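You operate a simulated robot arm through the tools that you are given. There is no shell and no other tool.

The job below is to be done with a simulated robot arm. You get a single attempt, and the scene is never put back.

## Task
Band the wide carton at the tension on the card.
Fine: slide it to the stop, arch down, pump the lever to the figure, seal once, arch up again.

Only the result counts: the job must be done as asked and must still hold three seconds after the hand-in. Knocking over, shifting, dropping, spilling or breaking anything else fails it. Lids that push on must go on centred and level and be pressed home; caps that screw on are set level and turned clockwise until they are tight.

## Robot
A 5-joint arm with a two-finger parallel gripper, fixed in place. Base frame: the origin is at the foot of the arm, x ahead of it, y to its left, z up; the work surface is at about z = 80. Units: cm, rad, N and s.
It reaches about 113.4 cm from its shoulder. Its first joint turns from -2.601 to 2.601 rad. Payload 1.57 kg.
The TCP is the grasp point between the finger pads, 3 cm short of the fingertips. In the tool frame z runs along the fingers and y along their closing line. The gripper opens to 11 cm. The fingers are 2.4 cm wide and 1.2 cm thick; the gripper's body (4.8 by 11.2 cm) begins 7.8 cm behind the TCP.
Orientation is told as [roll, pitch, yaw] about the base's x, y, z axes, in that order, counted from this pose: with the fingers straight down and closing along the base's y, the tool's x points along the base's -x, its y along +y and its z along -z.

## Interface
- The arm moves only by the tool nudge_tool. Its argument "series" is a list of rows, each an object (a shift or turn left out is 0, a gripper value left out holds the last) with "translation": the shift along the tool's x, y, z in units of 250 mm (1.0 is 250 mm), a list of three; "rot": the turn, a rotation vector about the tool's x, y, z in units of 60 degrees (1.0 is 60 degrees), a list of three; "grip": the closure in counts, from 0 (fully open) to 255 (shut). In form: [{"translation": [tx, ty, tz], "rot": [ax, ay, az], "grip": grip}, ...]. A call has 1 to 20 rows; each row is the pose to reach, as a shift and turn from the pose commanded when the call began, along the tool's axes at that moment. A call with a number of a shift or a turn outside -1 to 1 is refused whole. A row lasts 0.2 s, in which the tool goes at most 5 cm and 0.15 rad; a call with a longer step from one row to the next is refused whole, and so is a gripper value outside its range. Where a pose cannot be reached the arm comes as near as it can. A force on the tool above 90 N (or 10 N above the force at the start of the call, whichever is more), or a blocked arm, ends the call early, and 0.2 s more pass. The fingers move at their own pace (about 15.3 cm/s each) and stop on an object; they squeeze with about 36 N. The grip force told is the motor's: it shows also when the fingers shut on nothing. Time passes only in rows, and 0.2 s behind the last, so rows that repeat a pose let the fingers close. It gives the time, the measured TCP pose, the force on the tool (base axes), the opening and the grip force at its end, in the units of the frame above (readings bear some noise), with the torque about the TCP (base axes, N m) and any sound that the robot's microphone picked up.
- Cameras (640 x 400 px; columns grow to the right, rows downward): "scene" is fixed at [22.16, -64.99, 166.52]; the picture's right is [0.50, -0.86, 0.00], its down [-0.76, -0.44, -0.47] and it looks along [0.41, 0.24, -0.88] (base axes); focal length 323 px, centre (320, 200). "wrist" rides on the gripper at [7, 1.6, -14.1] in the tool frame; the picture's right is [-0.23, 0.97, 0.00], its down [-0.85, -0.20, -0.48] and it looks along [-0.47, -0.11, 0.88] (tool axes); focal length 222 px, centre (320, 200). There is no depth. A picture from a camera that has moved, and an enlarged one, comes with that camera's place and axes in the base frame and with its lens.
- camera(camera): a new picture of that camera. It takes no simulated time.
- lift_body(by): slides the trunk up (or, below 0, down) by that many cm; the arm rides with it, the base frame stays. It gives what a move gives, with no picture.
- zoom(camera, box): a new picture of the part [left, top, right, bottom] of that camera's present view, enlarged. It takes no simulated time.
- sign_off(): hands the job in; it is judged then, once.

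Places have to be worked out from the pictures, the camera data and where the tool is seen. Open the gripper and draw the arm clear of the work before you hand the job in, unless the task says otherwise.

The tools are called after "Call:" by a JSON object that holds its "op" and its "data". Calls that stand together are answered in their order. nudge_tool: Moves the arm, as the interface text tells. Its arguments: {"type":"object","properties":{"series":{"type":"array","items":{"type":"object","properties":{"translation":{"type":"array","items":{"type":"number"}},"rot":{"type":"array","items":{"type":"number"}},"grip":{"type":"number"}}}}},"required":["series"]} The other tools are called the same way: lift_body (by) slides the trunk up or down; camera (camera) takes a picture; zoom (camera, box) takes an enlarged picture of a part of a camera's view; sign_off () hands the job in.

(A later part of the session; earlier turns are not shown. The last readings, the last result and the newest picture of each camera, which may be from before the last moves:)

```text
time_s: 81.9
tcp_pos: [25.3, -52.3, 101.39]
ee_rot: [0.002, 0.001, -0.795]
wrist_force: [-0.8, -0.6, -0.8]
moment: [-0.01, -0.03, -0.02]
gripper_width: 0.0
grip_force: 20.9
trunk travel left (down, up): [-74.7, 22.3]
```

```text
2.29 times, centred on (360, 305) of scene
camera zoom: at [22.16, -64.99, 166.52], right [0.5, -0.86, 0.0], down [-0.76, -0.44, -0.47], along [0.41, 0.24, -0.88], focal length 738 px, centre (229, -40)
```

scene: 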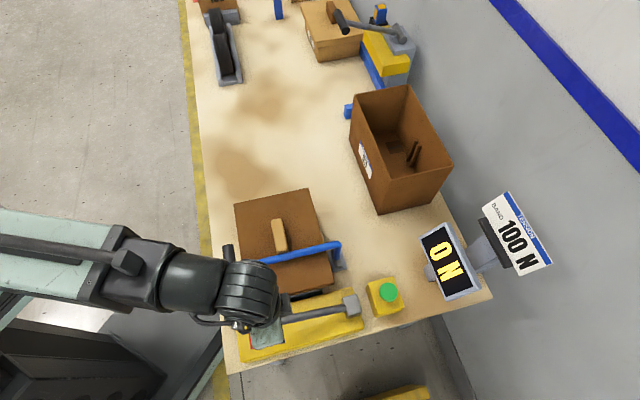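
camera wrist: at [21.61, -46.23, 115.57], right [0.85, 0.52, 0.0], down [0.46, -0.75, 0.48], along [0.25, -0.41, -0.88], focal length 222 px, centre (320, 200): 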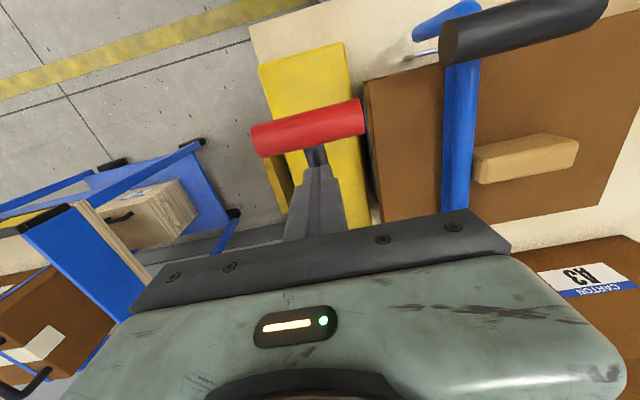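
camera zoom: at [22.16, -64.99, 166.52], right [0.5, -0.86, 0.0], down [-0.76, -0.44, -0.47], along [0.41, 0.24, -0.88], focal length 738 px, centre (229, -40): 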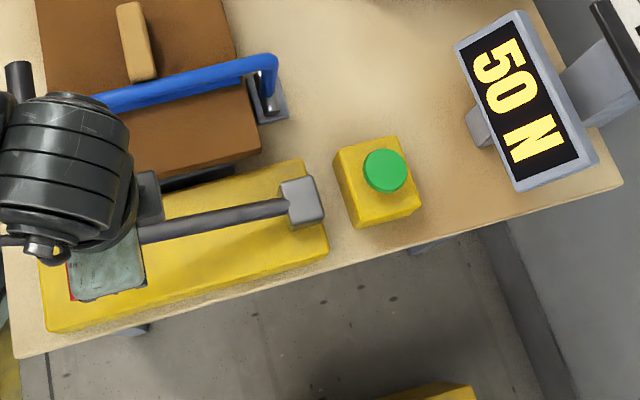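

Lever is at the top, display 50 N. Second stroke: press down step by step, checking the display.

Call:
{"op": "lift_body", "data": {"by": -4.6}}

Call:
{"op": "zoom", "data": {"camera": "scene", "box": [400, 200, 500, 310]}}

Call:
{"op": "lift_body", "data": {"by": -1.5}}

Call:
{"op": "zoom", "data": {"camera": "scene", "box": [400, 200, 500, 310]}}

```text
time_s: 82.8
tcp_pos: [25.39, -52.27, 96.72]
ee_rot: [0.004, -0.002, -0.796]
wrist_force: [-0.1, -0.9, 2.2]
moment: [-0.05, 0.04, -0.03]
gripper_width: 0.0
grip_force: 21.8
trunk travel left (down, up): [-70.1, 26.9]
```

```text
3.64 times, centred on (450, 255) of scene
camera zoom: at [22.16, -64.99, 166.52], right [0.5, -0.86, 0.0], down [-0.76, -0.44, -0.47], along [0.41, 0.24, -0.88], focal length 1174 px, centre (-153, 0)
```

zoom: 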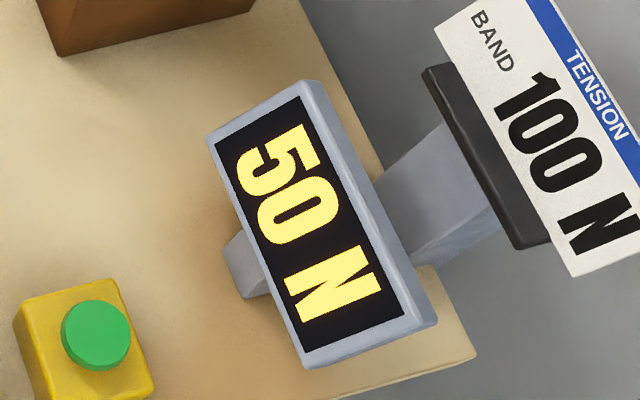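

```text
time_s: 83.4
tcp_pos: [25.26, -52.38, 95.19]
ee_rot: [0.004, -0.001, -0.796]
wrist_force: [-0.8, 0.9, 2.5]
moment: [0.04, 0.06, 0.0]
gripper_width: 0.0
grip_force: 21.4
trunk travel left (down, up): [-68.6, 28.4]
```

```text
3.64 times, centred on (450, 255) of scene
camera zoom: at [22.16, -64.99, 166.52], right [0.5, -0.86, 0.0], down [-0.76, -0.44, -0.47], along [0.41, 0.24, -0.88], focal length 1174 px, centre (-153, 0)
```

zoom: 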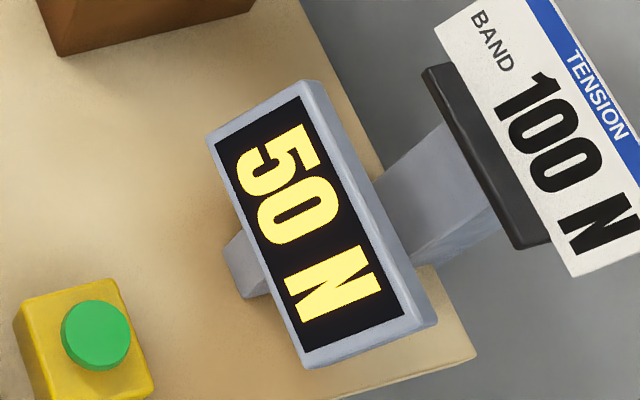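

Still 50 N at this depth; the count came near TCP 93.9 before. I press the last 1.4 cm in two steps.

Call:
{"op": "lift_body", "data": {"by": -0.9}}

Call:
{"op": "zoom", "data": {"camera": "scene", "box": [400, 200, 500, 310]}}

```text
time_s: 84.0
tcp_pos: [25.28, -52.23, 94.24]
ee_rot: [0.002, -0.002, -0.796]
wrist_force: [-0.5, 0.5, 3.4]
moment: [0.03, 0.07, -0.02]
gripper_width: 0.0
grip_force: 20.6
trunk travel left (down, up): [-67.7, 29.3]
```

```text
3.64 times, centred on (450, 255) of scene
camera zoom: at [22.16, -64.99, 166.52], right [0.5, -0.86, 0.0], down [-0.76, -0.44, -0.47], along [0.41, 0.24, -0.88], focal length 1174 px, centre (-153, 0)
```

zoom: 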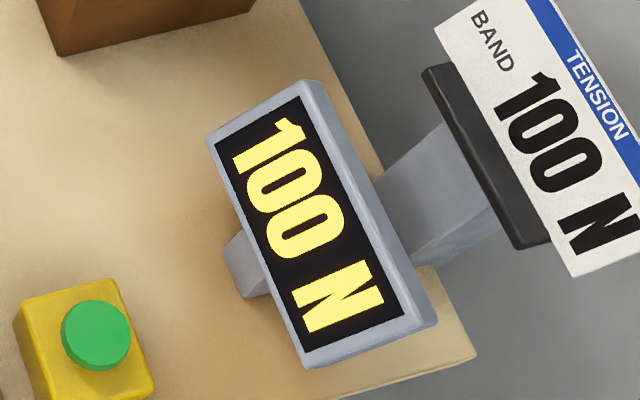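

The display reads 100 N, matching the card. I raise off the lever smoothly and well clear.

Call:
{"op": "lift_body", "data": {"by": 23}}

Call:
{"op": "camera", "data": {"camera": "scene"}}

Call:
{"op": "zoom", "data": {"camera": "scene", "box": [350, 260, 430, 330]}}

Call:
{"op": "camera", "data": {"camera": "wrist"}}

```text
time_s: 86.4
tcp_pos: [25.33, -52.27, 117.39]
ee_rot: [0.003, -0.001, -0.797]
wrist_force: [0.1, 0.9, 1.3]
moment: [0.02, 0.02, 0.04]
gripper_width: 0.0
grip_force: 21.3
trunk travel left (down, up): [-90.7, 6.3]
```

```text
taken
```

scene: 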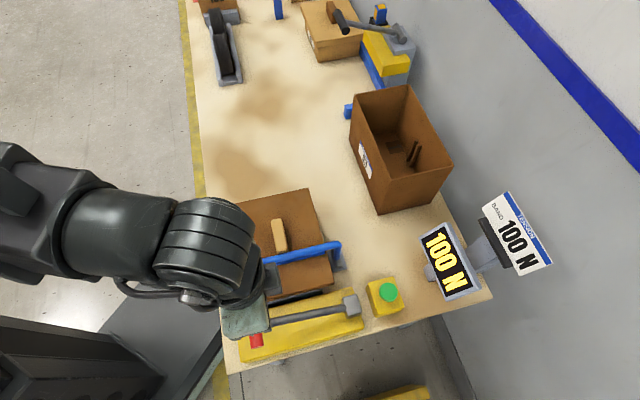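

```text
5.71 times, centred on (390, 295) of scene
camera zoom: at [22.16, -64.99, 166.52], right [0.5, -0.86, 0.0], down [-0.76, -0.44, -0.47], along [0.41, 0.24, -0.88], focal length 1844 px, centre (-80, -343)
```

zoom: 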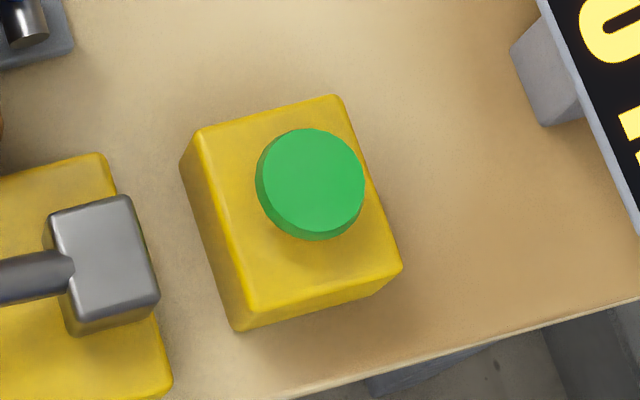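

```text
taken
camera wrist: at [21.61, -46.23, 131.57], right [0.85, 0.52, 0.0], down [0.45, -0.75, 0.48], along [0.25, -0.41, -0.88], focal length 222 px, centre (320, 200)
```

wrist: 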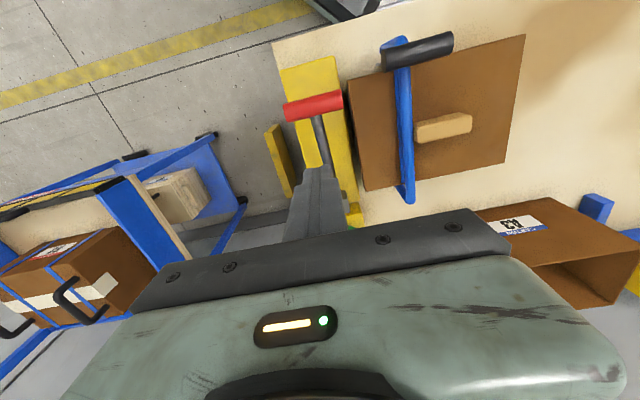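

100 N holds with the lever back up. Next the green button near (44.5,-70.2): I move most of the way there and look from above.

Call:
{"op": "nudge_tool", "data": {"series": [{"translation": [-0.19, 0.01, 0], "grip": 255}, {"translation": [-0.38, 0.02, 0]}, {"translation": [-0.57, 0.03, 0]}, {"translation": [-0.76, 0.04, 0]}, {"translation": [-0.95, 0.047, 0]}]}}

Call:
{"op": "camera", "data": {"camera": "wrist"}}

Call:
{"op": "camera", "data": {"camera": "scene"}}

```text
time_s: 87.6
tcp_pos: [42.73, -68.6, 117.39]
ee_rot: [0.004, -0.001, -0.796]
wrist_force: [0.0, -0.5, -0.9]
moment: [-0.01, -0.02, 0.01]
gripper_width: 0.03
grip_force: 21.2
trunk travel left (down, up): [-90.7, 6.3]
```

```text
taken
camera wrist: at [39.05, -62.48, 131.54], right [0.85, 0.52, 0.0], down [0.45, -0.75, 0.48], along [0.25, -0.41, -0.88], focal length 222 px, centre (320, 200)
```

wrist: 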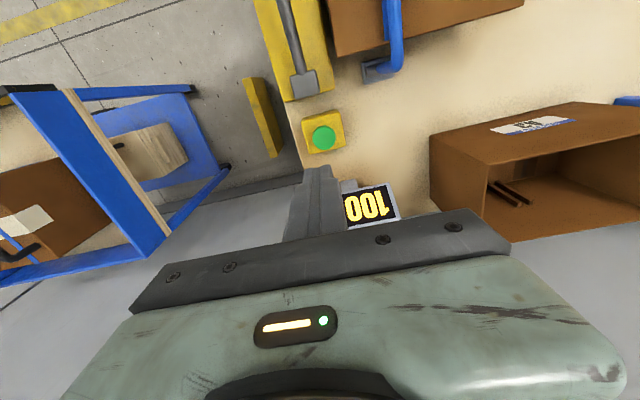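

```text
taken
```

scene: 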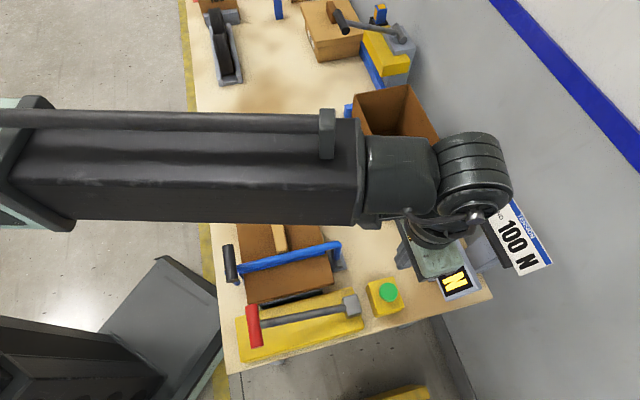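

Call:
{"op": "zoom", "data": {"camera": "wrist", "box": [280, 90, 380, 160]}}

```text
5.71 times, centred on (330, 125) of wrist
camera zoom: at [39.05, -62.48, 131.54], right [0.85, 0.52, 0.0], down [0.45, -0.75, 0.48], along [0.25, -0.41, -0.88], focal length 1269 px, centre (263, 629)
```

zoom: 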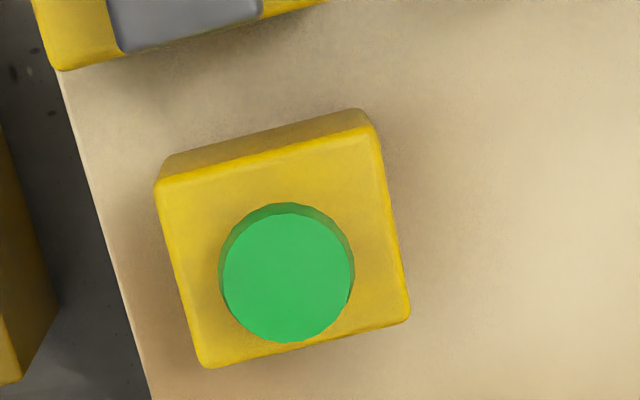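

The button top is at ≈(44.68,-70.33,90.7). I centre over it and lower to ~1.5 cm above.

Call:
{"op": "nudge_tool", "data": {"series": [{"translation": [-0.05, 0.004, 0], "grip": 255}, {"translation": [-0.104, 0.0074, 0]}, {"translation": [-0.104, 0.0074, 0]}]}}

Call:
{"op": "lift_body", "data": {"by": -14}}

Call:
{"op": "camera", "data": {"camera": "scene"}}

Call:
{"op": "camera", "data": {"camera": "wrist"}}

```text
time_s: 88.4
tcp_pos: [44.85, -70.19, 117.43]
ee_rot: [0.002, 0.0, -0.794]
wrist_force: [0.6, 0.2, 0.0]
moment: [-0.01, -0.04, -0.03]
gripper_width: 0.0
grip_force: 21.1
trunk travel left (down, up): [-90.7, 6.3]
```

```text
time_s: 90.1
tcp_pos: [44.8, -70.17, 103.39]
ee_rot: [0.005, -0.001, -0.797]
wrist_force: [-0.9, -0.2, -1.2]
moment: [0.01, 0.01, 0.03]
gripper_width: 0.0
grip_force: 21.1
trunk travel left (down, up): [-76.7, 20.3]
```

```text
taken
```

scene: 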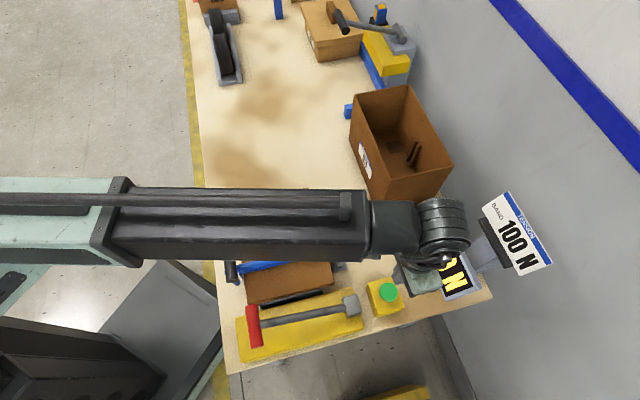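

```text
taken
camera wrist: at [41.02, -64.07, 117.57], right [0.85, 0.52, 0.0], down [0.45, -0.75, 0.48], along [0.25, -0.41, -0.88], focal length 222 px, centre (320, 200)
```

wrist: 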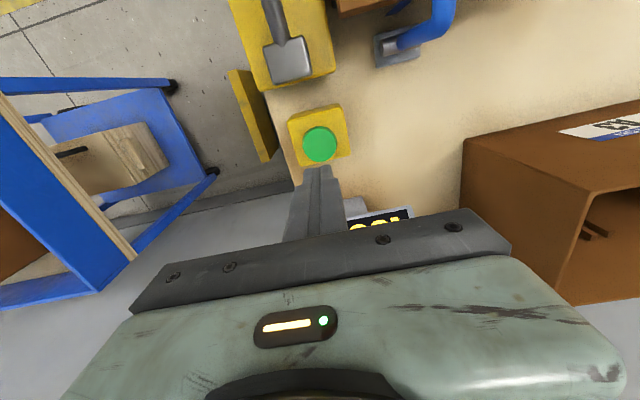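

Aligned above the button with plenty of boom clearance. Lower 8 cm, then approach in small steps.

Call:
{"op": "lift_body", "data": {"by": -8}}

Call:
{"op": "camera", "data": {"camera": "wrist"}}

Call:
{"op": "zoom", "data": {"camera": "scene", "box": [340, 230, 500, 340]}}

```text
time_s: 91.2
tcp_pos: [44.76, -70.07, 95.35]
ee_rot: [0.003, -0.002, -0.796]
wrist_force: [0.3, 0.6, -0.2]
moment: [0.01, 0.0, -0.02]
gripper_width: 0.0
grip_force: 21.2
trunk travel left (down, up): [-68.7, 28.3]
```

```text
taken
camera wrist: at [41.02, -64.07, 109.57], right [0.85, 0.52, 0.0], down [0.45, -0.75, 0.48], along [0.25, -0.41, -0.88], focal length 222 px, centre (320, 200)
```

wrist: 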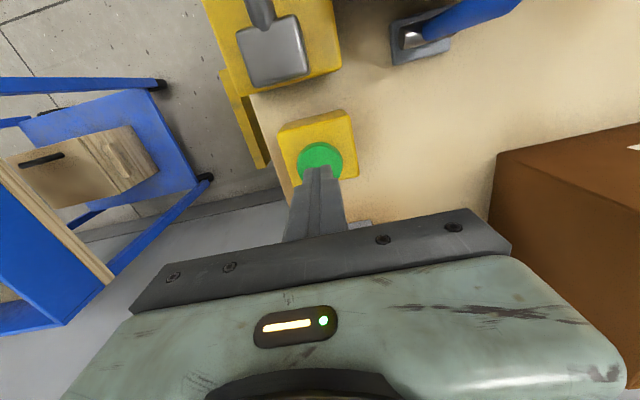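

```text
3.64 times, centred on (420, 285) of scene
camera zoom: at [22.16, -64.99, 166.52], right [0.5, -0.86, 0.0], down [-0.76, -0.44, -0.47], along [0.41, 0.24, -0.88], focal length 1174 px, centre (-44, -109)
```

zoom: 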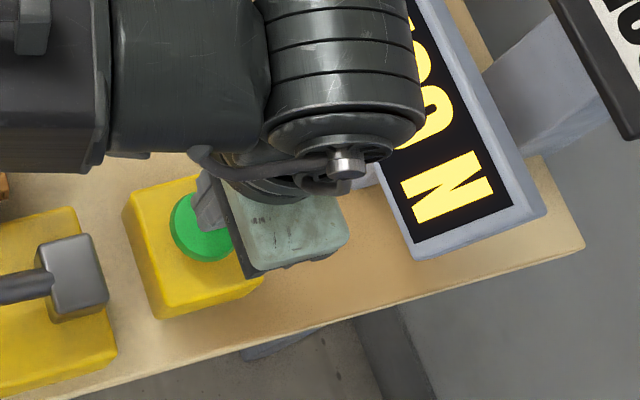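

Fingertips are centred over the button, ~1.6 cm above. Lower 1.2 cm.

Call:
{"op": "lift_body", "data": {"by": -1.2}}

Call:
{"op": "lift_body", "data": {"by": -0.4}}

Call:
{"op": "zoom", "data": {"camera": "scene", "box": [340, 230, 500, 340]}}

```text
time_s: 91.8
tcp_pos: [44.73, -70.18, 94.15]
ee_rot: [0.003, -0.002, -0.795]
wrist_force: [-0.2, 0.0, 0.4]
moment: [-0.02, -0.01, -0.01]
gripper_width: 0.01
grip_force: 21.6
trunk travel left (down, up): [-67.5, 29.5]
```

```text
time_s: 92.4
tcp_pos: [44.62, -70.06, 93.73]
ee_rot: [0.004, -0.002, -0.796]
wrist_force: [-0.1, 0.4, -0.7]
moment: [0.0, -0.01, 0.0]
gripper_width: 0.01
grip_force: 21.1
trunk travel left (down, up): [-67.1, 29.9]
```

```text
3.64 times, centred on (420, 285) of scene
camera zoom: at [22.16, -64.99, 166.52], right [0.5, -0.86, 0.0], down [-0.76, -0.44, -0.47], along [0.41, 0.24, -0.88], focal length 1174 px, centre (-44, -109)
```

zoom: 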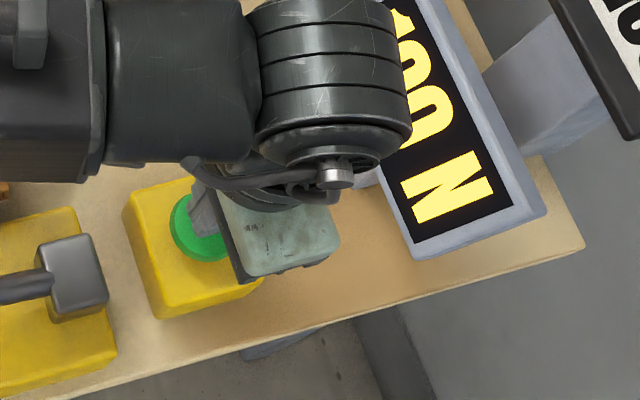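

No contact force yet; continue in 0.3–0.4 cm steps watching force and sound.

Call:
{"op": "lift_body", "data": {"by": -0.4}}

Call:
{"op": "lift_body", "data": {"by": -0.3}}

Call:
{"op": "zoom", "data": {"camera": "scene", "box": [340, 230, 500, 340]}}

```text
time_s: 92.9
tcp_pos: [44.71, -70.12, 93.38]
ee_rot: [0.004, -0.002, -0.795]
wrist_force: [0.2, 0.3, 0.4]
moment: [0.01, 0.01, 0.03]
gripper_width: 0.02
grip_force: 22.1
trunk travel left (down, up): [-66.7, 30.3]
```

```text
time_s: 93.4
tcp_pos: [44.87, -70.06, 93.05]
ee_rot: [0.004, -0.003, -0.796]
wrist_force: [-0.4, -0.3, -0.2]
moment: [0.01, -0.01, 0.0]
gripper_width: 0.0
grip_force: 21.6
trunk travel left (down, up): [-66.4, 30.6]
```

```text
3.64 times, centred on (420, 285) of scene
camera zoom: at [22.16, -64.99, 166.52], right [0.5, -0.86, 0.0], down [-0.76, -0.44, -0.47], along [0.41, 0.24, -0.88], focal length 1174 px, centre (-44, -109)
```

zoom: 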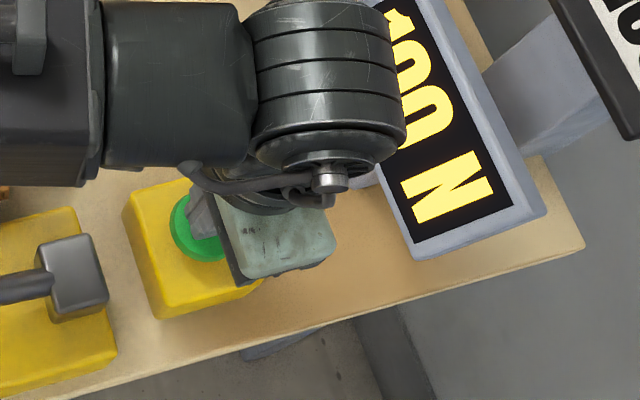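

Still above it; keep stepping down 0.3 cm.

Call:
{"op": "lift_body", "data": {"by": -0.3}}

Call:
{"op": "lift_body", "data": {"by": -0.3}}

Call:
{"op": "lift_body", "data": {"by": -0.3}}

Call:
{"op": "zoom", "data": {"camera": "scene", "box": [340, 230, 500, 340]}}

```text
time_s: 93.9
tcp_pos: [44.8, -70.12, 92.76]
ee_rot: [0.003, -0.002, -0.796]
wrist_force: [0.0, 1.3, 0.6]
moment: [0.02, -0.01, 0.0]
gripper_width: 0.0
grip_force: 21.6
trunk travel left (down, up): [-66.1, 30.9]
```

```text
time_s: 94.5
tcp_pos: [44.84, -70.08, 92.39]
ee_rot: [0.003, -0.003, -0.795]
wrist_force: [0.5, 0.0, 2.0]
moment: [-0.05, 0.02, 0.01]
gripper_width: 0.0
grip_force: 21.4
trunk travel left (down, up): [-65.8, 31.2]
```

```text
time_s: 95.0
tcp_pos: [44.7, -70.09, 92.03]
ee_rot: [0.002, -0.003, -0.795]
wrist_force: [0.5, -1.1, 3.9]
moment: [-0.04, -0.02, 0.0]
gripper_width: 0.0
grip_force: 21.5
trunk travel left (down, up): [-65.5, 31.5]
```

```text
3.64 times, centred on (420, 285) of scene
camera zoom: at [22.16, -64.99, 166.52], right [0.5, -0.86, 0.0], down [-0.76, -0.44, -0.47], along [0.41, 0.24, -0.88], focal length 1174 px, centre (-44, -109)
```

zoom: 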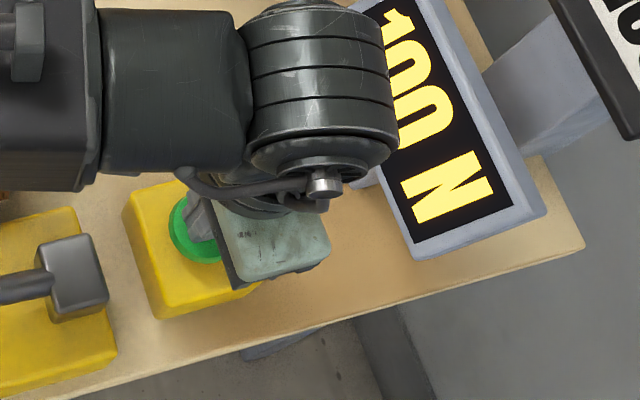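

Button contact: 3.9 N. Continue pressing in 0.2 cm steps until it triggers.

Call:
{"op": "lift_body", "data": {"by": -0.2}}

Call:
{"op": "lift_body", "data": {"by": -0.2}}

Call:
{"op": "zoom", "data": {"camera": "scene", "box": [220, 180, 500, 370]}}

```text
time_s: 95.5
tcp_pos: [44.71, -70.09, 91.94]
ee_rot: [0.003, 0.0, -0.795]
wrist_force: [0.8, -1.7, 4.5]
moment: [-0.02, -0.01, 0.01]
gripper_width: 0.0
grip_force: 21.5
trunk travel left (down, up): [-65.3, 31.7]
```

```text
time_s: 96.0
tcp_pos: [44.75, -70.16, 91.74]
ee_rot: [0.002, -0.002, -0.796]
wrist_force: [1.3, -2.8, 6.5]
moment: [-0.06, 0.0, -0.02]
gripper_width: 0.02
grip_force: 21.5
trunk travel left (down, up): [-65.1, 31.9]
```

```text
2.11 times, centred on (360, 275) of scene
camera zoom: at [22.16, -64.99, 166.52], right [0.5, -0.86, 0.0], down [-0.76, -0.44, -0.47], along [0.41, 0.24, -0.88], focal length 680 px, centre (236, 42)
```

zoom: 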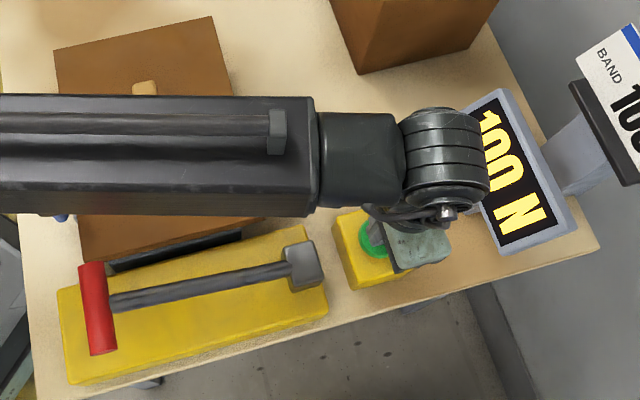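

Pressure rising gently (6.5 N). Continue 0.2–0.3 cm.

Call:
{"op": "lift_body", "data": {"by": -0.3}}

Call:
{"op": "zoom", "data": {"camera": "scene", "box": [340, 230, 500, 340]}}

Call:
{"op": "zoom", "data": {"camera": "wrist", "box": [240, 80, 440, 220]}}

```text
time_s: 96.5
tcp_pos: [44.71, -70.14, 91.5]
ee_rot: [0.002, -0.003, -0.797]
wrist_force: [4.2, -5.6, 17.3]
moment: [-0.14, -0.04, 0.0]
gripper_width: 0.0
grip_force: 21.1
trunk travel left (down, up): [-64.8, 32.2]
```

```text
3.64 times, centred on (420, 285) of scene
camera zoom: at [22.16, -64.99, 166.52], right [0.5, -0.86, 0.0], down [-0.76, -0.44, -0.47], along [0.41, 0.24, -0.88], focal length 1174 px, centre (-44, -109)
```

zoom: 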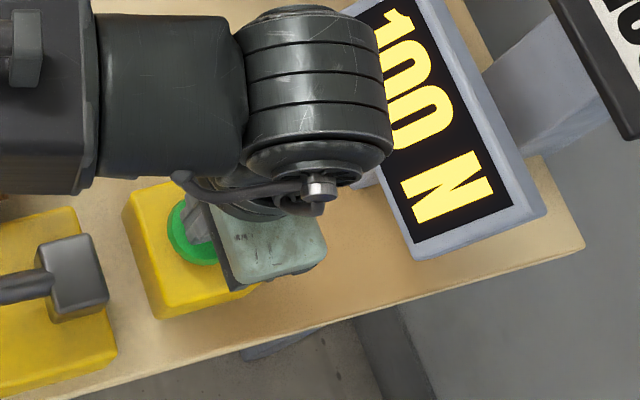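

```text
2.86 times, centred on (340, 150) of wrist
camera zoom: at [41.0, -64.03, 105.74], right [0.85, 0.52, 0.0], down [0.45, -0.75, 0.48], along [0.25, -0.41, -0.88], focal length 635 px, centre (263, 343)
```

zoom: 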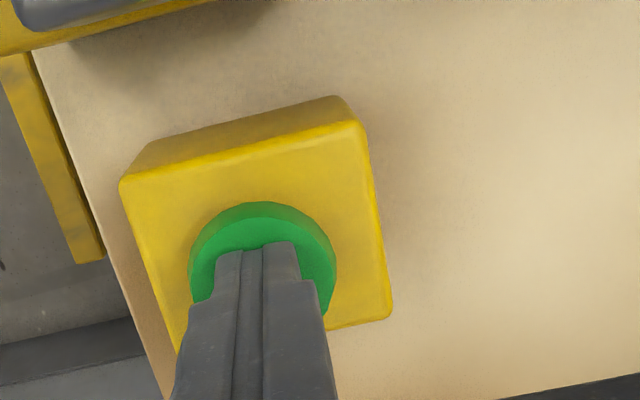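

The button has likely bottomed (17 N). One slight extra press to be sure, then check for any sign of the seal.

Call:
{"op": "lift_body", "data": {"by": -0.15}}

Call:
{"op": "camera", "data": {"camera": "scene"}}

```text
time_s: 97.0
tcp_pos: [44.74, -70.12, 91.51]
ee_rot: [0.001, -0.005, -0.794]
wrist_force: [9.1, -14.5, 35.9]
moment: [-0.32, -0.17, 0.0]
gripper_width: 0.0
grip_force: 20.8
trunk travel left (down, up): [-64.6, 32.4]
```

```text
taken
```

scene: 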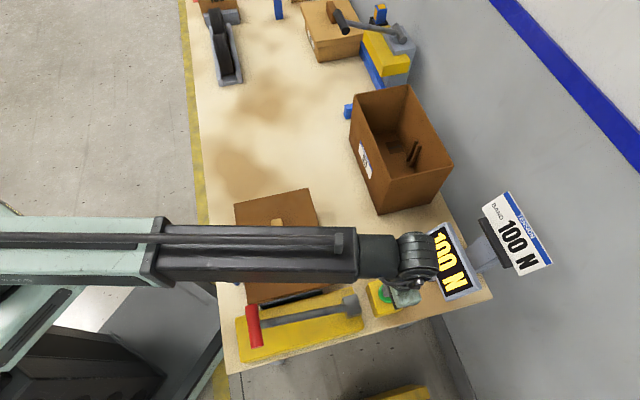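

Hard bottom reached (36 N), so the press is complete. Now release by raising the trunk and inspect.

Call:
{"op": "lift_body", "data": {"by": 25}}

Call:
{"op": "nudge_tool", "data": {"series": [{"translation": [0.19, 0, 0], "grip": 255}, {"translation": [0.38, 0, 0]}, {"translation": [0.57, 0, 0]}, {"translation": [0.76, 0, 0]}]}}

Call:
{"op": "camera", "data": {"camera": "scene"}}

Call:
{"op": "zoom", "data": {"camera": "scene", "box": [210, 180, 510, 360]}}

Call:
{"op": "camera", "data": {"camera": "wrist"}}

```text
time_s: 99.6
tcp_pos: [44.86, -70.09, 116.37]
ee_rot: [0.004, -0.001, -0.796]
wrist_force: [-0.2, -1.4, -0.1]
moment: [0.0, -0.01, 0.0]
gripper_width: 0.01
grip_force: 21.3
trunk travel left (down, up): [-89.6, 7.4]
```

```text
time_s: 100.6
tcp_pos: [31.46, -56.42, 116.23]
ee_rot: [0.004, -0.001, -0.795]
wrist_force: [0.2, -0.4, -0.3]
moment: [-0.01, -0.03, 0.0]
gripper_width: 0.0
grip_force: 21.7
trunk travel left (down, up): [-89.6, 7.4]
```

```text
taken
```

scene: 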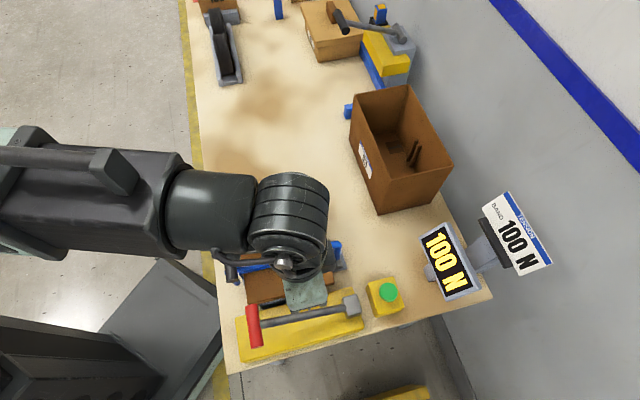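

```text
2.13 times, centred on (360, 270) of scene
camera zoom: at [22.16, -64.99, 166.52], right [0.5, -0.86, 0.0], down [-0.76, -0.44, -0.47], along [0.41, 0.24, -0.88], focal length 689 px, centre (235, 51)
```

zoom: 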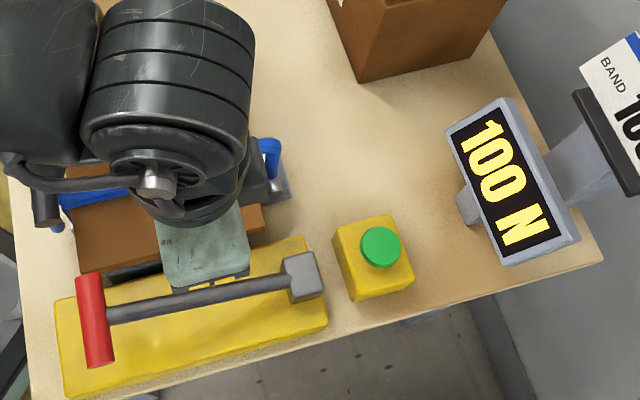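

```text
taken
camera wrist: at [27.68, -50.36, 130.55], right [0.85, 0.52, 0.0], down [0.45, -0.75, 0.48], along [0.25, -0.41, -0.88], focal length 222 px, centre (320, 200)
```

wrist: 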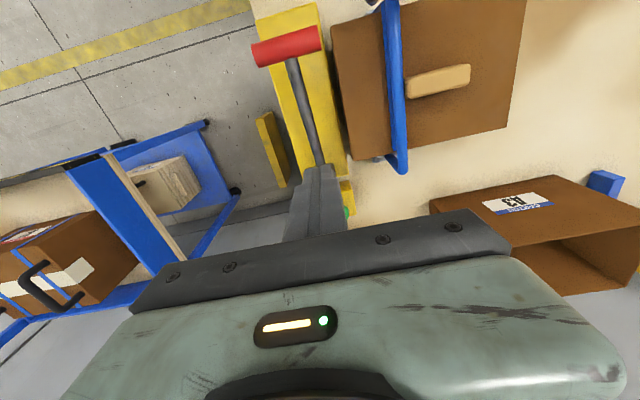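

Button popped back; display still 100 N. I zoom on the arch/band region to look for the band and its seal.

Call:
{"op": "zoom", "data": {"camera": "wrist", "box": [320, 0, 540, 180]}}

Call:
{"op": "nudge_tool", "data": {"series": [{"translation": [0, 0.1, 0], "grip": 255}, {"translation": [0, 0.25, 0]}, {"translation": [0, 0.42, 0]}, {"translation": [0, 0.6, 0]}]}}

Call:
{"op": "camera", "data": {"camera": "wrist"}}

Call:
{"op": "zoom", "data": {"camera": "scene", "box": [210, 180, 410, 330]}}

```text
2.22 times, centred on (430, 90) of wrist
camera zoom: at [27.68, -50.36, 130.55], right [0.85, 0.52, 0.0], down [0.45, -0.75, 0.48], along [0.25, -0.41, -0.88], focal length 494 px, centre (76, 444)
```

zoom: 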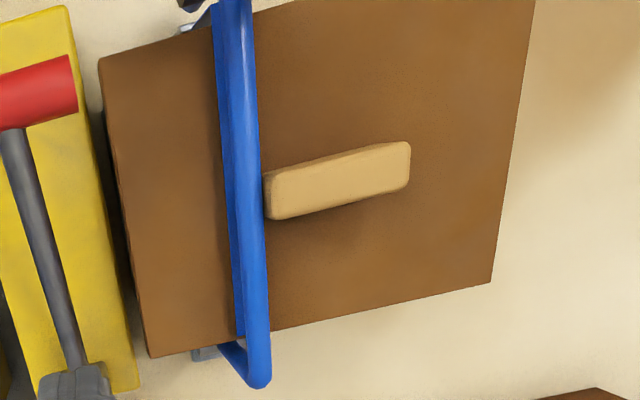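

```text
time_s: 101.6
tcp_pos: [42.27, -46.0, 116.32]
ee_rot: [0.003, -0.002, -0.797]
wrist_force: [-0.2, 0.5, -0.6]
moment: [-0.01, 0.02, 0.02]
gripper_width: 0.0
grip_force: 21.4
trunk travel left (down, up): [-89.6, 7.4]
```

```text
taken
camera wrist: at [38.47, -39.99, 130.52], right [0.85, 0.52, 0.0], down [0.45, -0.75, 0.48], along [0.25, -0.41, -0.88], focal length 222 px, centre (320, 200)
```

wrist: 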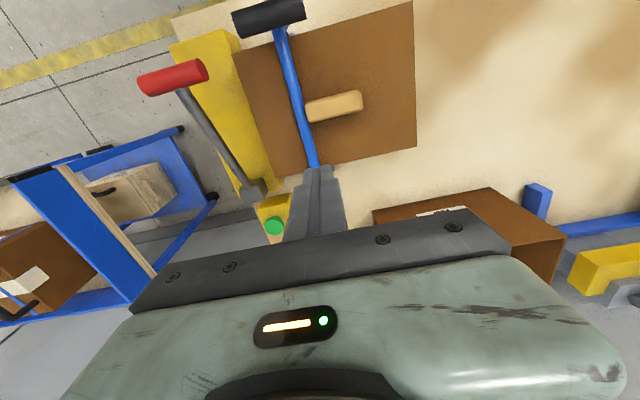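

```text
2.67 times, centred on (310, 255) of scene
camera zoom: at [22.16, -64.99, 166.52], right [0.5, -0.86, 0.0], down [-0.76, -0.44, -0.47], along [0.41, 0.24, -0.88], focal length 861 px, centre (347, 53)
```

zoom: 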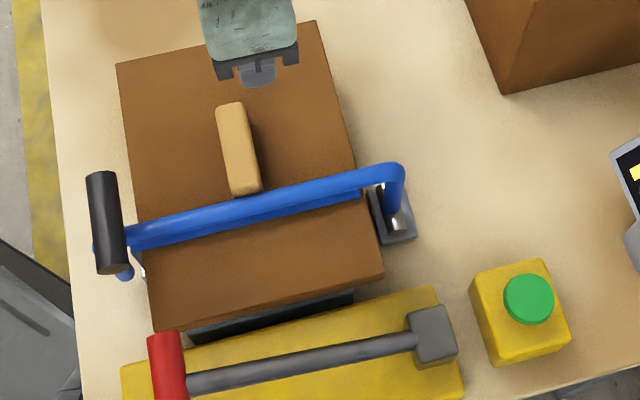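

A blue band lies on the lid under the arch. I zoom near its ends to check for the seal.

Call:
{"op": "zoom", "data": {"camera": "scene", "box": [235, 230, 285, 290]}}

Call:
{"op": "zoom", "data": {"camera": "scene", "box": [300, 230, 360, 280]}}

Call:
{"op": "zoom", "data": {"camera": "wrist", "box": [220, 0, 420, 180]}}

```text
6.67 times, centred on (260, 260) of scene
camera zoom: at [22.16, -64.99, 166.52], right [0.5, -0.86, 0.0], down [-0.76, -0.44, -0.47], along [0.41, 0.24, -0.88], focal length 2152 px, centre (720, -200)
```

zoom: 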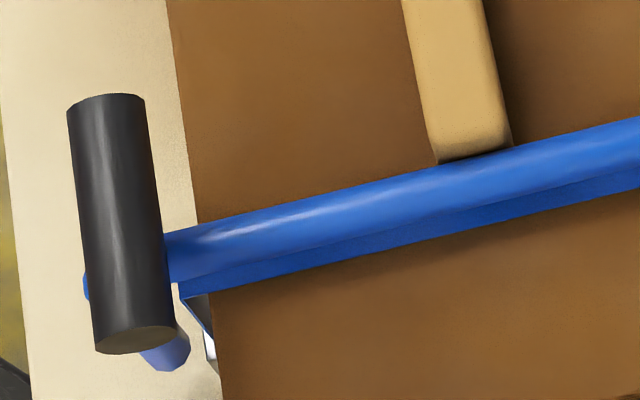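

```text
8.00 times, centred on (330, 255) of scene
camera zoom: at [22.16, -64.99, 166.52], right [0.5, -0.86, 0.0], down [-0.76, -0.44, -0.47], along [0.41, 0.24, -0.88], focal length 2582 px, centre (240, -240)
```

zoom: 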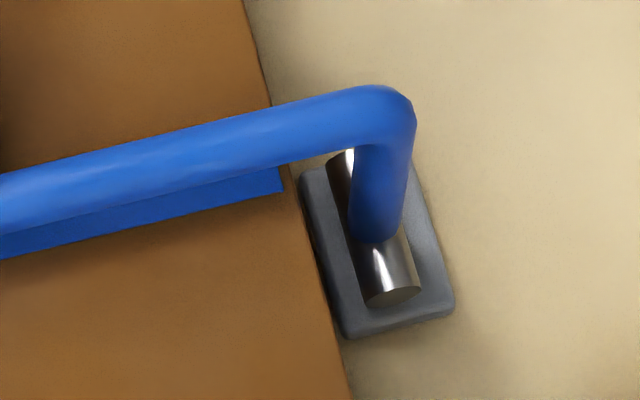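

```text
2.22 times, centred on (320, 90) of wrist
camera zoom: at [38.47, -39.99, 130.52], right [0.85, 0.52, 0.0], down [0.45, -0.75, 0.48], along [0.25, -0.41, -0.88], focal length 494 px, centre (320, 444)
```

zoom: 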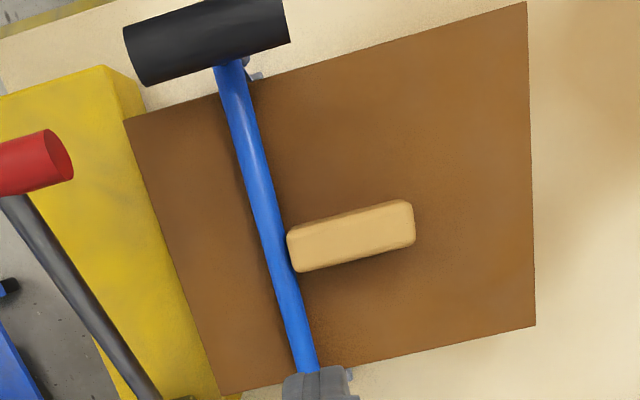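

There's something white/silver at the band's left side; I zoom further for it.

Call:
{"op": "zoom", "data": {"camera": "scene", "box": [252, 268, 272, 290]}}

Call:
{"op": "zoom", "data": {"camera": "wrist", "box": [270, 0, 350, 60]}}

```text
16.00 times, centred on (262, 279) of scene
camera zoom: at [22.16, -64.99, 166.52], right [0.5, -0.86, 0.0], down [-0.76, -0.44, -0.47], along [0.41, 0.24, -0.88], focal length 5164 px, centre (1248, -1064)
```

zoom: 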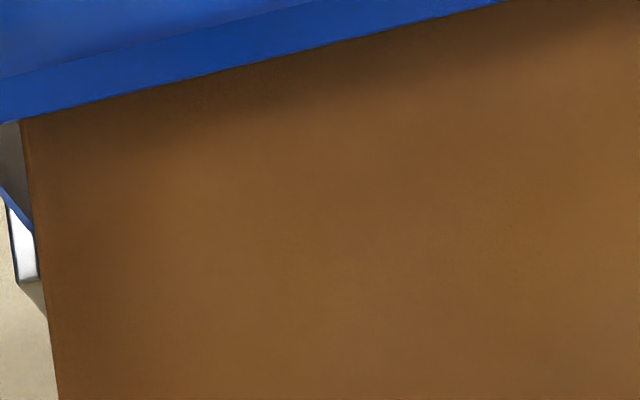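

```text
6.67 times, centred on (310, 30) of wrist
camera zoom: at [38.47, -39.99, 130.52], right [0.85, 0.52, 0.0], down [0.45, -0.75, 0.48], along [0.25, -0.41, -0.88], focal length 1481 px, centre (387, 1333)
```

zoom: 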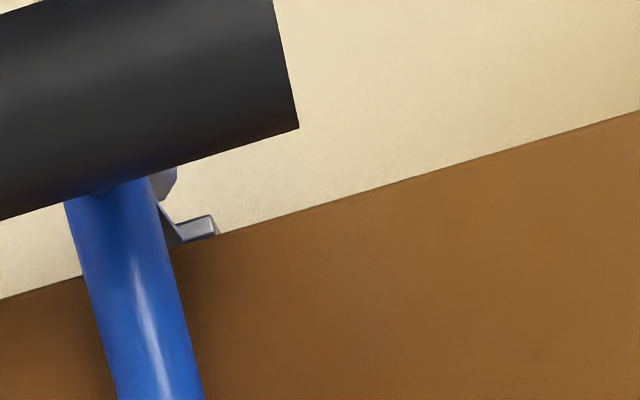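

I return above the lever's outer end, where the camera earlier looked along the carton's left side, to compare the band's clip before/after sealing.

Call:
{"op": "nudge_tool", "data": {"series": [{"translation": [0.07, -0.16, 0], "grip": 255}, {"translation": [0.14, -0.32, 0]}, {"translation": [0.21, -0.48, 0]}, {"translation": [0.295, -0.662, 0]}]}}

Call:
{"op": "lift_body", "data": {"by": -12}}

Call:
{"op": "camera", "data": {"camera": "wrist"}}

Call:
{"op": "zoom", "data": {"camera": "wrist", "box": [360, 10, 500, 100]}}

```text
refused: row 4 steps farther than a row can; nothing moved
```

```text
time_s: 103.1
tcp_pos: [42.16, -46.1, 104.21]
ee_rot: [0.003, -0.003, -0.796]
wrist_force: [0.4, 0.4, 0.5]
moment: [0.03, -0.03, -0.02]
gripper_width: 0.01
grip_force: 21.2
trunk travel left (down, up): [-77.6, 19.4]
```

```text
taken
camera wrist: at [38.42, -40.06, 118.52], right [0.85, 0.52, 0.0], down [0.45, -0.75, 0.48], along [0.25, -0.41, -0.88], focal length 222 px, centre (320, 200)
```

wrist: 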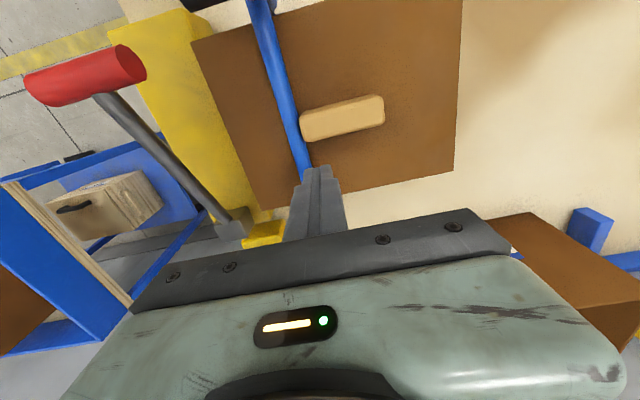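

```text
4.44 times, centred on (430, 55) of wrist
camera zoom: at [38.42, -40.06, 118.52], right [0.85, 0.52, 0.0], down [0.45, -0.75, 0.48], along [0.25, -0.41, -0.88], focal length 987 px, centre (-169, 844)
```

zoom: 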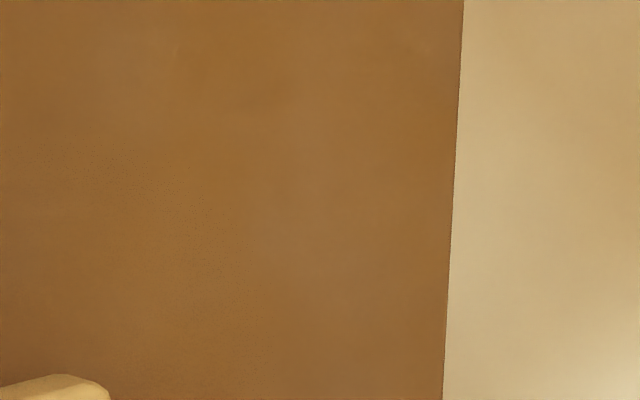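

The shift was refused (step too long) and only the trunk lowered; tips are at z≈101, still clear. I raise back up and redo the move with smaller steps.

Call:
{"op": "lift_body", "data": {"by": 10}}

Call:
{"op": "nudge_tool", "data": {"series": [{"translation": [0.06, -0.13, 0], "grip": 255}, {"translation": [0.12, -0.27, 0]}, {"translation": [0.18, -0.4, 0]}, {"translation": [0.24, -0.53, 0]}, {"translation": [0.295, -0.662, 0]}]}}

```text
time_s: 104.5
tcp_pos: [42.07, -46.24, 114.28]
ee_rot: [0.003, -0.001, -0.795]
wrist_force: [-0.9, 0.7, -0.4]
moment: [-0.01, -0.04, 0.05]
gripper_width: 0.03
grip_force: 20.9
trunk travel left (down, up): [-87.6, 9.4]
```

```text
time_s: 105.7
tcp_pos: [24.97, -52.43, 114.28]
ee_rot: [0.005, -0.002, -0.794]
wrist_force: [-0.2, -1.2, 0.5]
moment: [-0.02, 0.01, 0.0]
gripper_width: 0.01
grip_force: 21.6
trunk travel left (down, up): [-87.6, 9.4]
```

Now in place above the lever end; I look along the carton's left side.

Call:
{"op": "camera", "data": {"camera": "wrist"}}

Call:
{"op": "zoom", "data": {"camera": "wrist", "box": [350, 20, 480, 100]}}

Call:
{"op": "zoom", "data": {"camera": "scene", "box": [220, 220, 360, 310]}}

```text
taken
camera wrist: at [21.22, -46.4, 128.52], right [0.85, 0.52, 0.0], down [0.46, -0.75, 0.48], along [0.25, -0.41, -0.88], focal length 222 px, centre (320, 200)
```

wrist: 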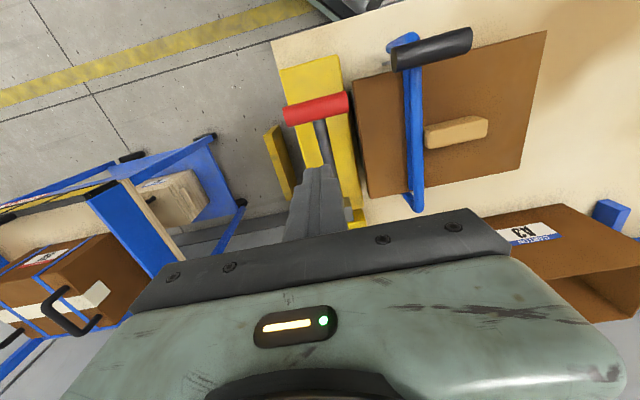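

```text
4.92 times, centred on (415, 60) of wrist
camera zoom: at [21.22, -46.4, 128.52], right [0.85, 0.52, 0.0], down [0.46, -0.75, 0.48], along [0.25, -0.41, -0.88], focal length 1094 px, centre (-148, 889)
```

zoom: 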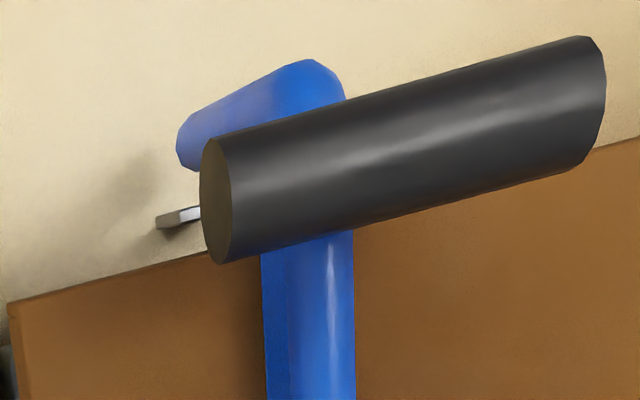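

```text
4.44 times, centred on (290, 265) of scene
camera zoom: at [22.16, -64.99, 166.52], right [0.5, -0.86, 0.0], down [-0.76, -0.44, -0.47], along [0.41, 0.24, -0.88], focal length 1435 px, centre (453, -89)
```

zoom: 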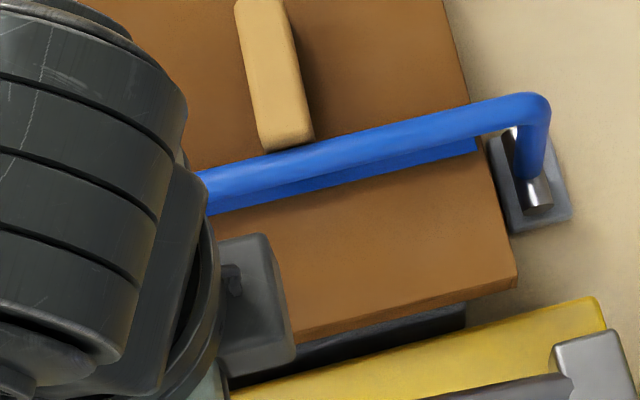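

The band is in place with its clip at the side. Next, raise the arch: its handle now is at about (30.6,-37.5,98.6), inside the straight-down radius, so I'll again tilt ~18°. First re-spin the tool so it closes across the handle and move beside it at height.

Call:
{"op": "nudge_tool", "data": {"series": [{"translation": [-0.009, 0.1, 0], "rot": [0, 0, -0.14], "grip": 255}, {"translation": [-0.018, 0.2, 0], "rot": [0, 0, -0.28]}, {"translation": [-0.027, 0.3, 0], "rot": [0, 0, -0.42]}, {"translation": [-0.036, 0.4, 0], "rot": [0, 0, -0.56]}, {"translation": [-0.045, 0.5, 0], "rot": [0, 0, -0.7]}, {"translation": [-0.054, 0.6, 0], "rot": [0, 0, -0.84]}, {"translation": [-0.061, 0.68, 0], "rot": [0, 0, -0.98]}]}}

Call:
{"op": "nudge_tool", "data": {"series": [{"rot": [0, 0, -0.14], "grip": 200}, {"rot": [0, 0, -0.28], "grip": 130}, {"rot": [0, 0, -0.42], "grip": 130}, {"rot": [0, 0, -0.52], "grip": 130}]}}

Call:
{"op": "camera", "data": {"camera": "wrist"}}

Call:
{"op": "camera", "data": {"camera": "scene"}}

```text
time_s: 107.3
tcp_pos: [38.24, -41.56, 114.26]
ee_rot: [-0.001, -0.002, 0.235]
wrist_force: [0.0, 0.1, 0.0]
moment: [-0.02, -0.01, -0.01]
gripper_width: 0.02
grip_force: 21.1
trunk travel left (down, up): [-87.6, 9.4]
```

```text
time_s: 108.3
tcp_pos: [38.38, -41.72, 114.38]
ee_rot: [-0.001, -0.001, 0.778]
wrist_force: [0.5, -0.6, -0.8]
moment: [-0.02, 0.0, 0.03]
gripper_width: 5.39
grip_force: 0.1
trunk travel left (down, up): [-87.6, 9.4]
```

```text
taken
camera wrist: at [32.23, -45.4, 128.5], right [-0.52, 0.85, 0.0], down [0.75, 0.46, 0.48], along [0.41, 0.25, -0.88], focal length 222 px, centre (320, 200)
```

wrist: 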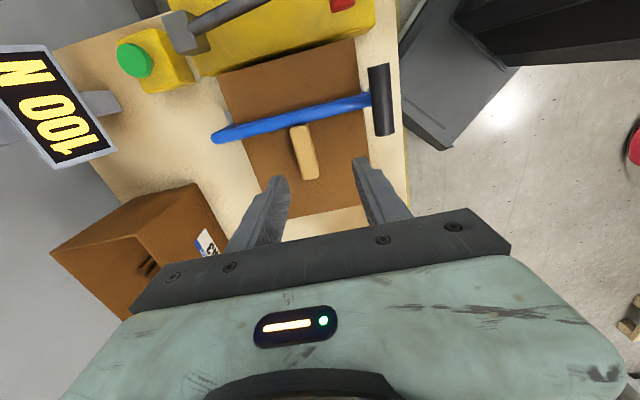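

```text
taken
```

scene: 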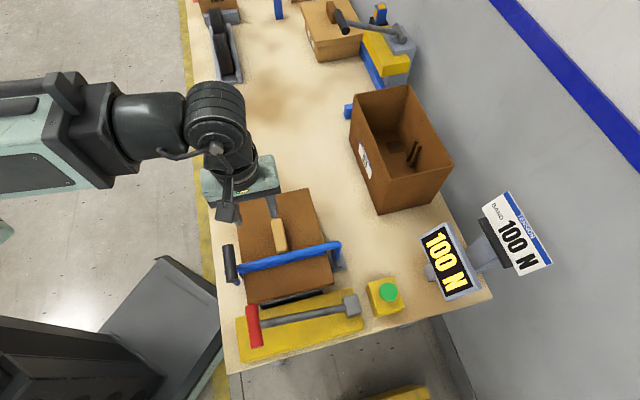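

Now tilt ~18.6° inward while moving the TCP over the handle's +e1 half at (32.4,-35.7), staying high.

Call:
{"op": "nudge_tool", "data": {"series": [{"translation": [0.001, 0.085, 0], "rot": [-0.08, -0.0033, 0], "grip": 130}, {"translation": [0.002, 0.17, 0], "rot": [-0.16, -0.0066, 0]}, {"translation": [0.003, 0.255, 0], "rot": [-0.24, -0.01, 0]}, {"translation": [0.003, 0.339, 0], "rot": [-0.31, -0.0128, 0]}, {"translation": [0.003, 0.339, 0], "rot": [-0.31, -0.0128, 0]}]}}

Call:
{"op": "camera", "data": {"camera": "wrist"}}

Call:
{"op": "zoom", "data": {"camera": "scene", "box": [190, 180, 350, 300]}}

```text
time_s: 109.5
tcp_pos: [32.36, -35.75, 115.54]
ee_rot: [0.325, -0.014, 0.772]
wrist_force: [0.4, -0.2, 0.1]
moment: [0.02, 0.0, -0.01]
gripper_width: 5.41
grip_force: 0.1
out of reach, approached as far as the arm can: row 3, 4, 5
trunk travel left (down, up): [-87.6, 9.4]
```

```text
taken
camera wrist: at [29.3, -42.9, 129.44], right [-0.49, 0.82, 0.31], down [0.85, 0.35, 0.4], along [0.22, 0.46, -0.86], focal length 222 px, centre (320, 200)
```

wrist: 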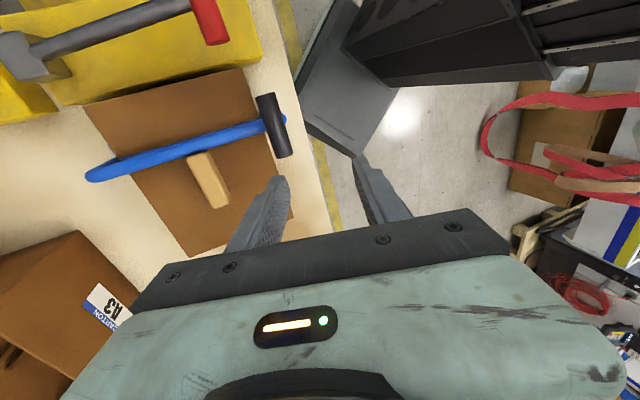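

```text
3.33 times, centred on (270, 240) of scene
camera zoom: at [22.16, -64.99, 166.52], right [0.5, -0.86, 0.0], down [-0.76, -0.44, -0.47], along [0.41, 0.24, -0.88], focal length 1076 px, centre (487, 67)
```

zoom: 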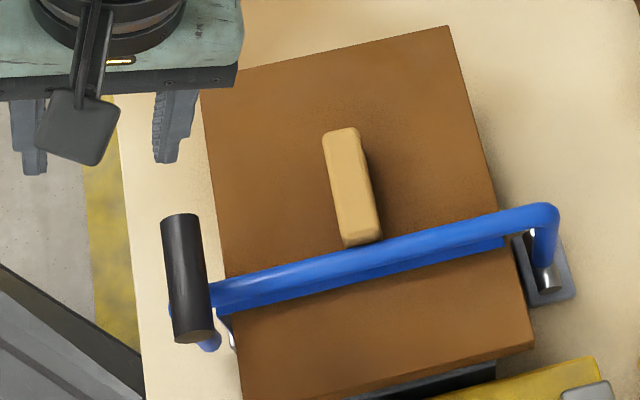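

Good placement. Lower 11 cm and check the straddle before the final descent.

Call:
{"op": "lift_body", "data": {"by": -11}}

Call:
{"op": "camera", "data": {"camera": "wrist"}}

Call:
{"op": "zoom", "data": {"camera": "scene", "box": [190, 180, 350, 300]}}

```text
time_s: 110.9
tcp_pos: [32.36, -35.66, 104.59]
ee_rot: [0.321, -0.016, 0.774]
wrist_force: [0.1, 0.1, 0.3]
moment: [0.0, 0.0, 0.03]
gripper_width: 5.41
grip_force: 0.0
trunk travel left (down, up): [-76.6, 20.4]
```

```text
taken
camera wrist: at [29.31, -42.9, 118.43], right [-0.49, 0.82, 0.31], down [0.85, 0.35, 0.4], along [0.22, 0.46, -0.86], focal length 222 px, centre (320, 200)
```

wrist: 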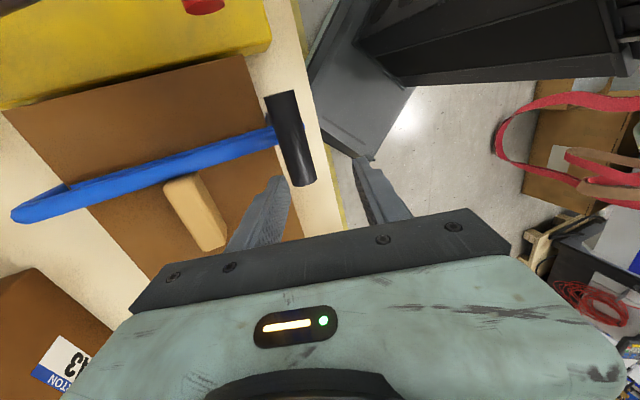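

```text
3.33 times, centred on (270, 240) of scene
camera zoom: at [22.16, -64.99, 166.52], right [0.5, -0.86, 0.0], down [-0.76, -0.44, -0.47], along [0.41, 0.24, -0.88], focal length 1076 px, centre (487, 67)
```

zoom: 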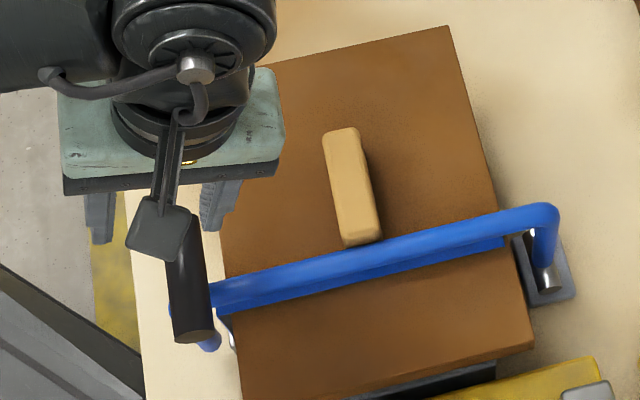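

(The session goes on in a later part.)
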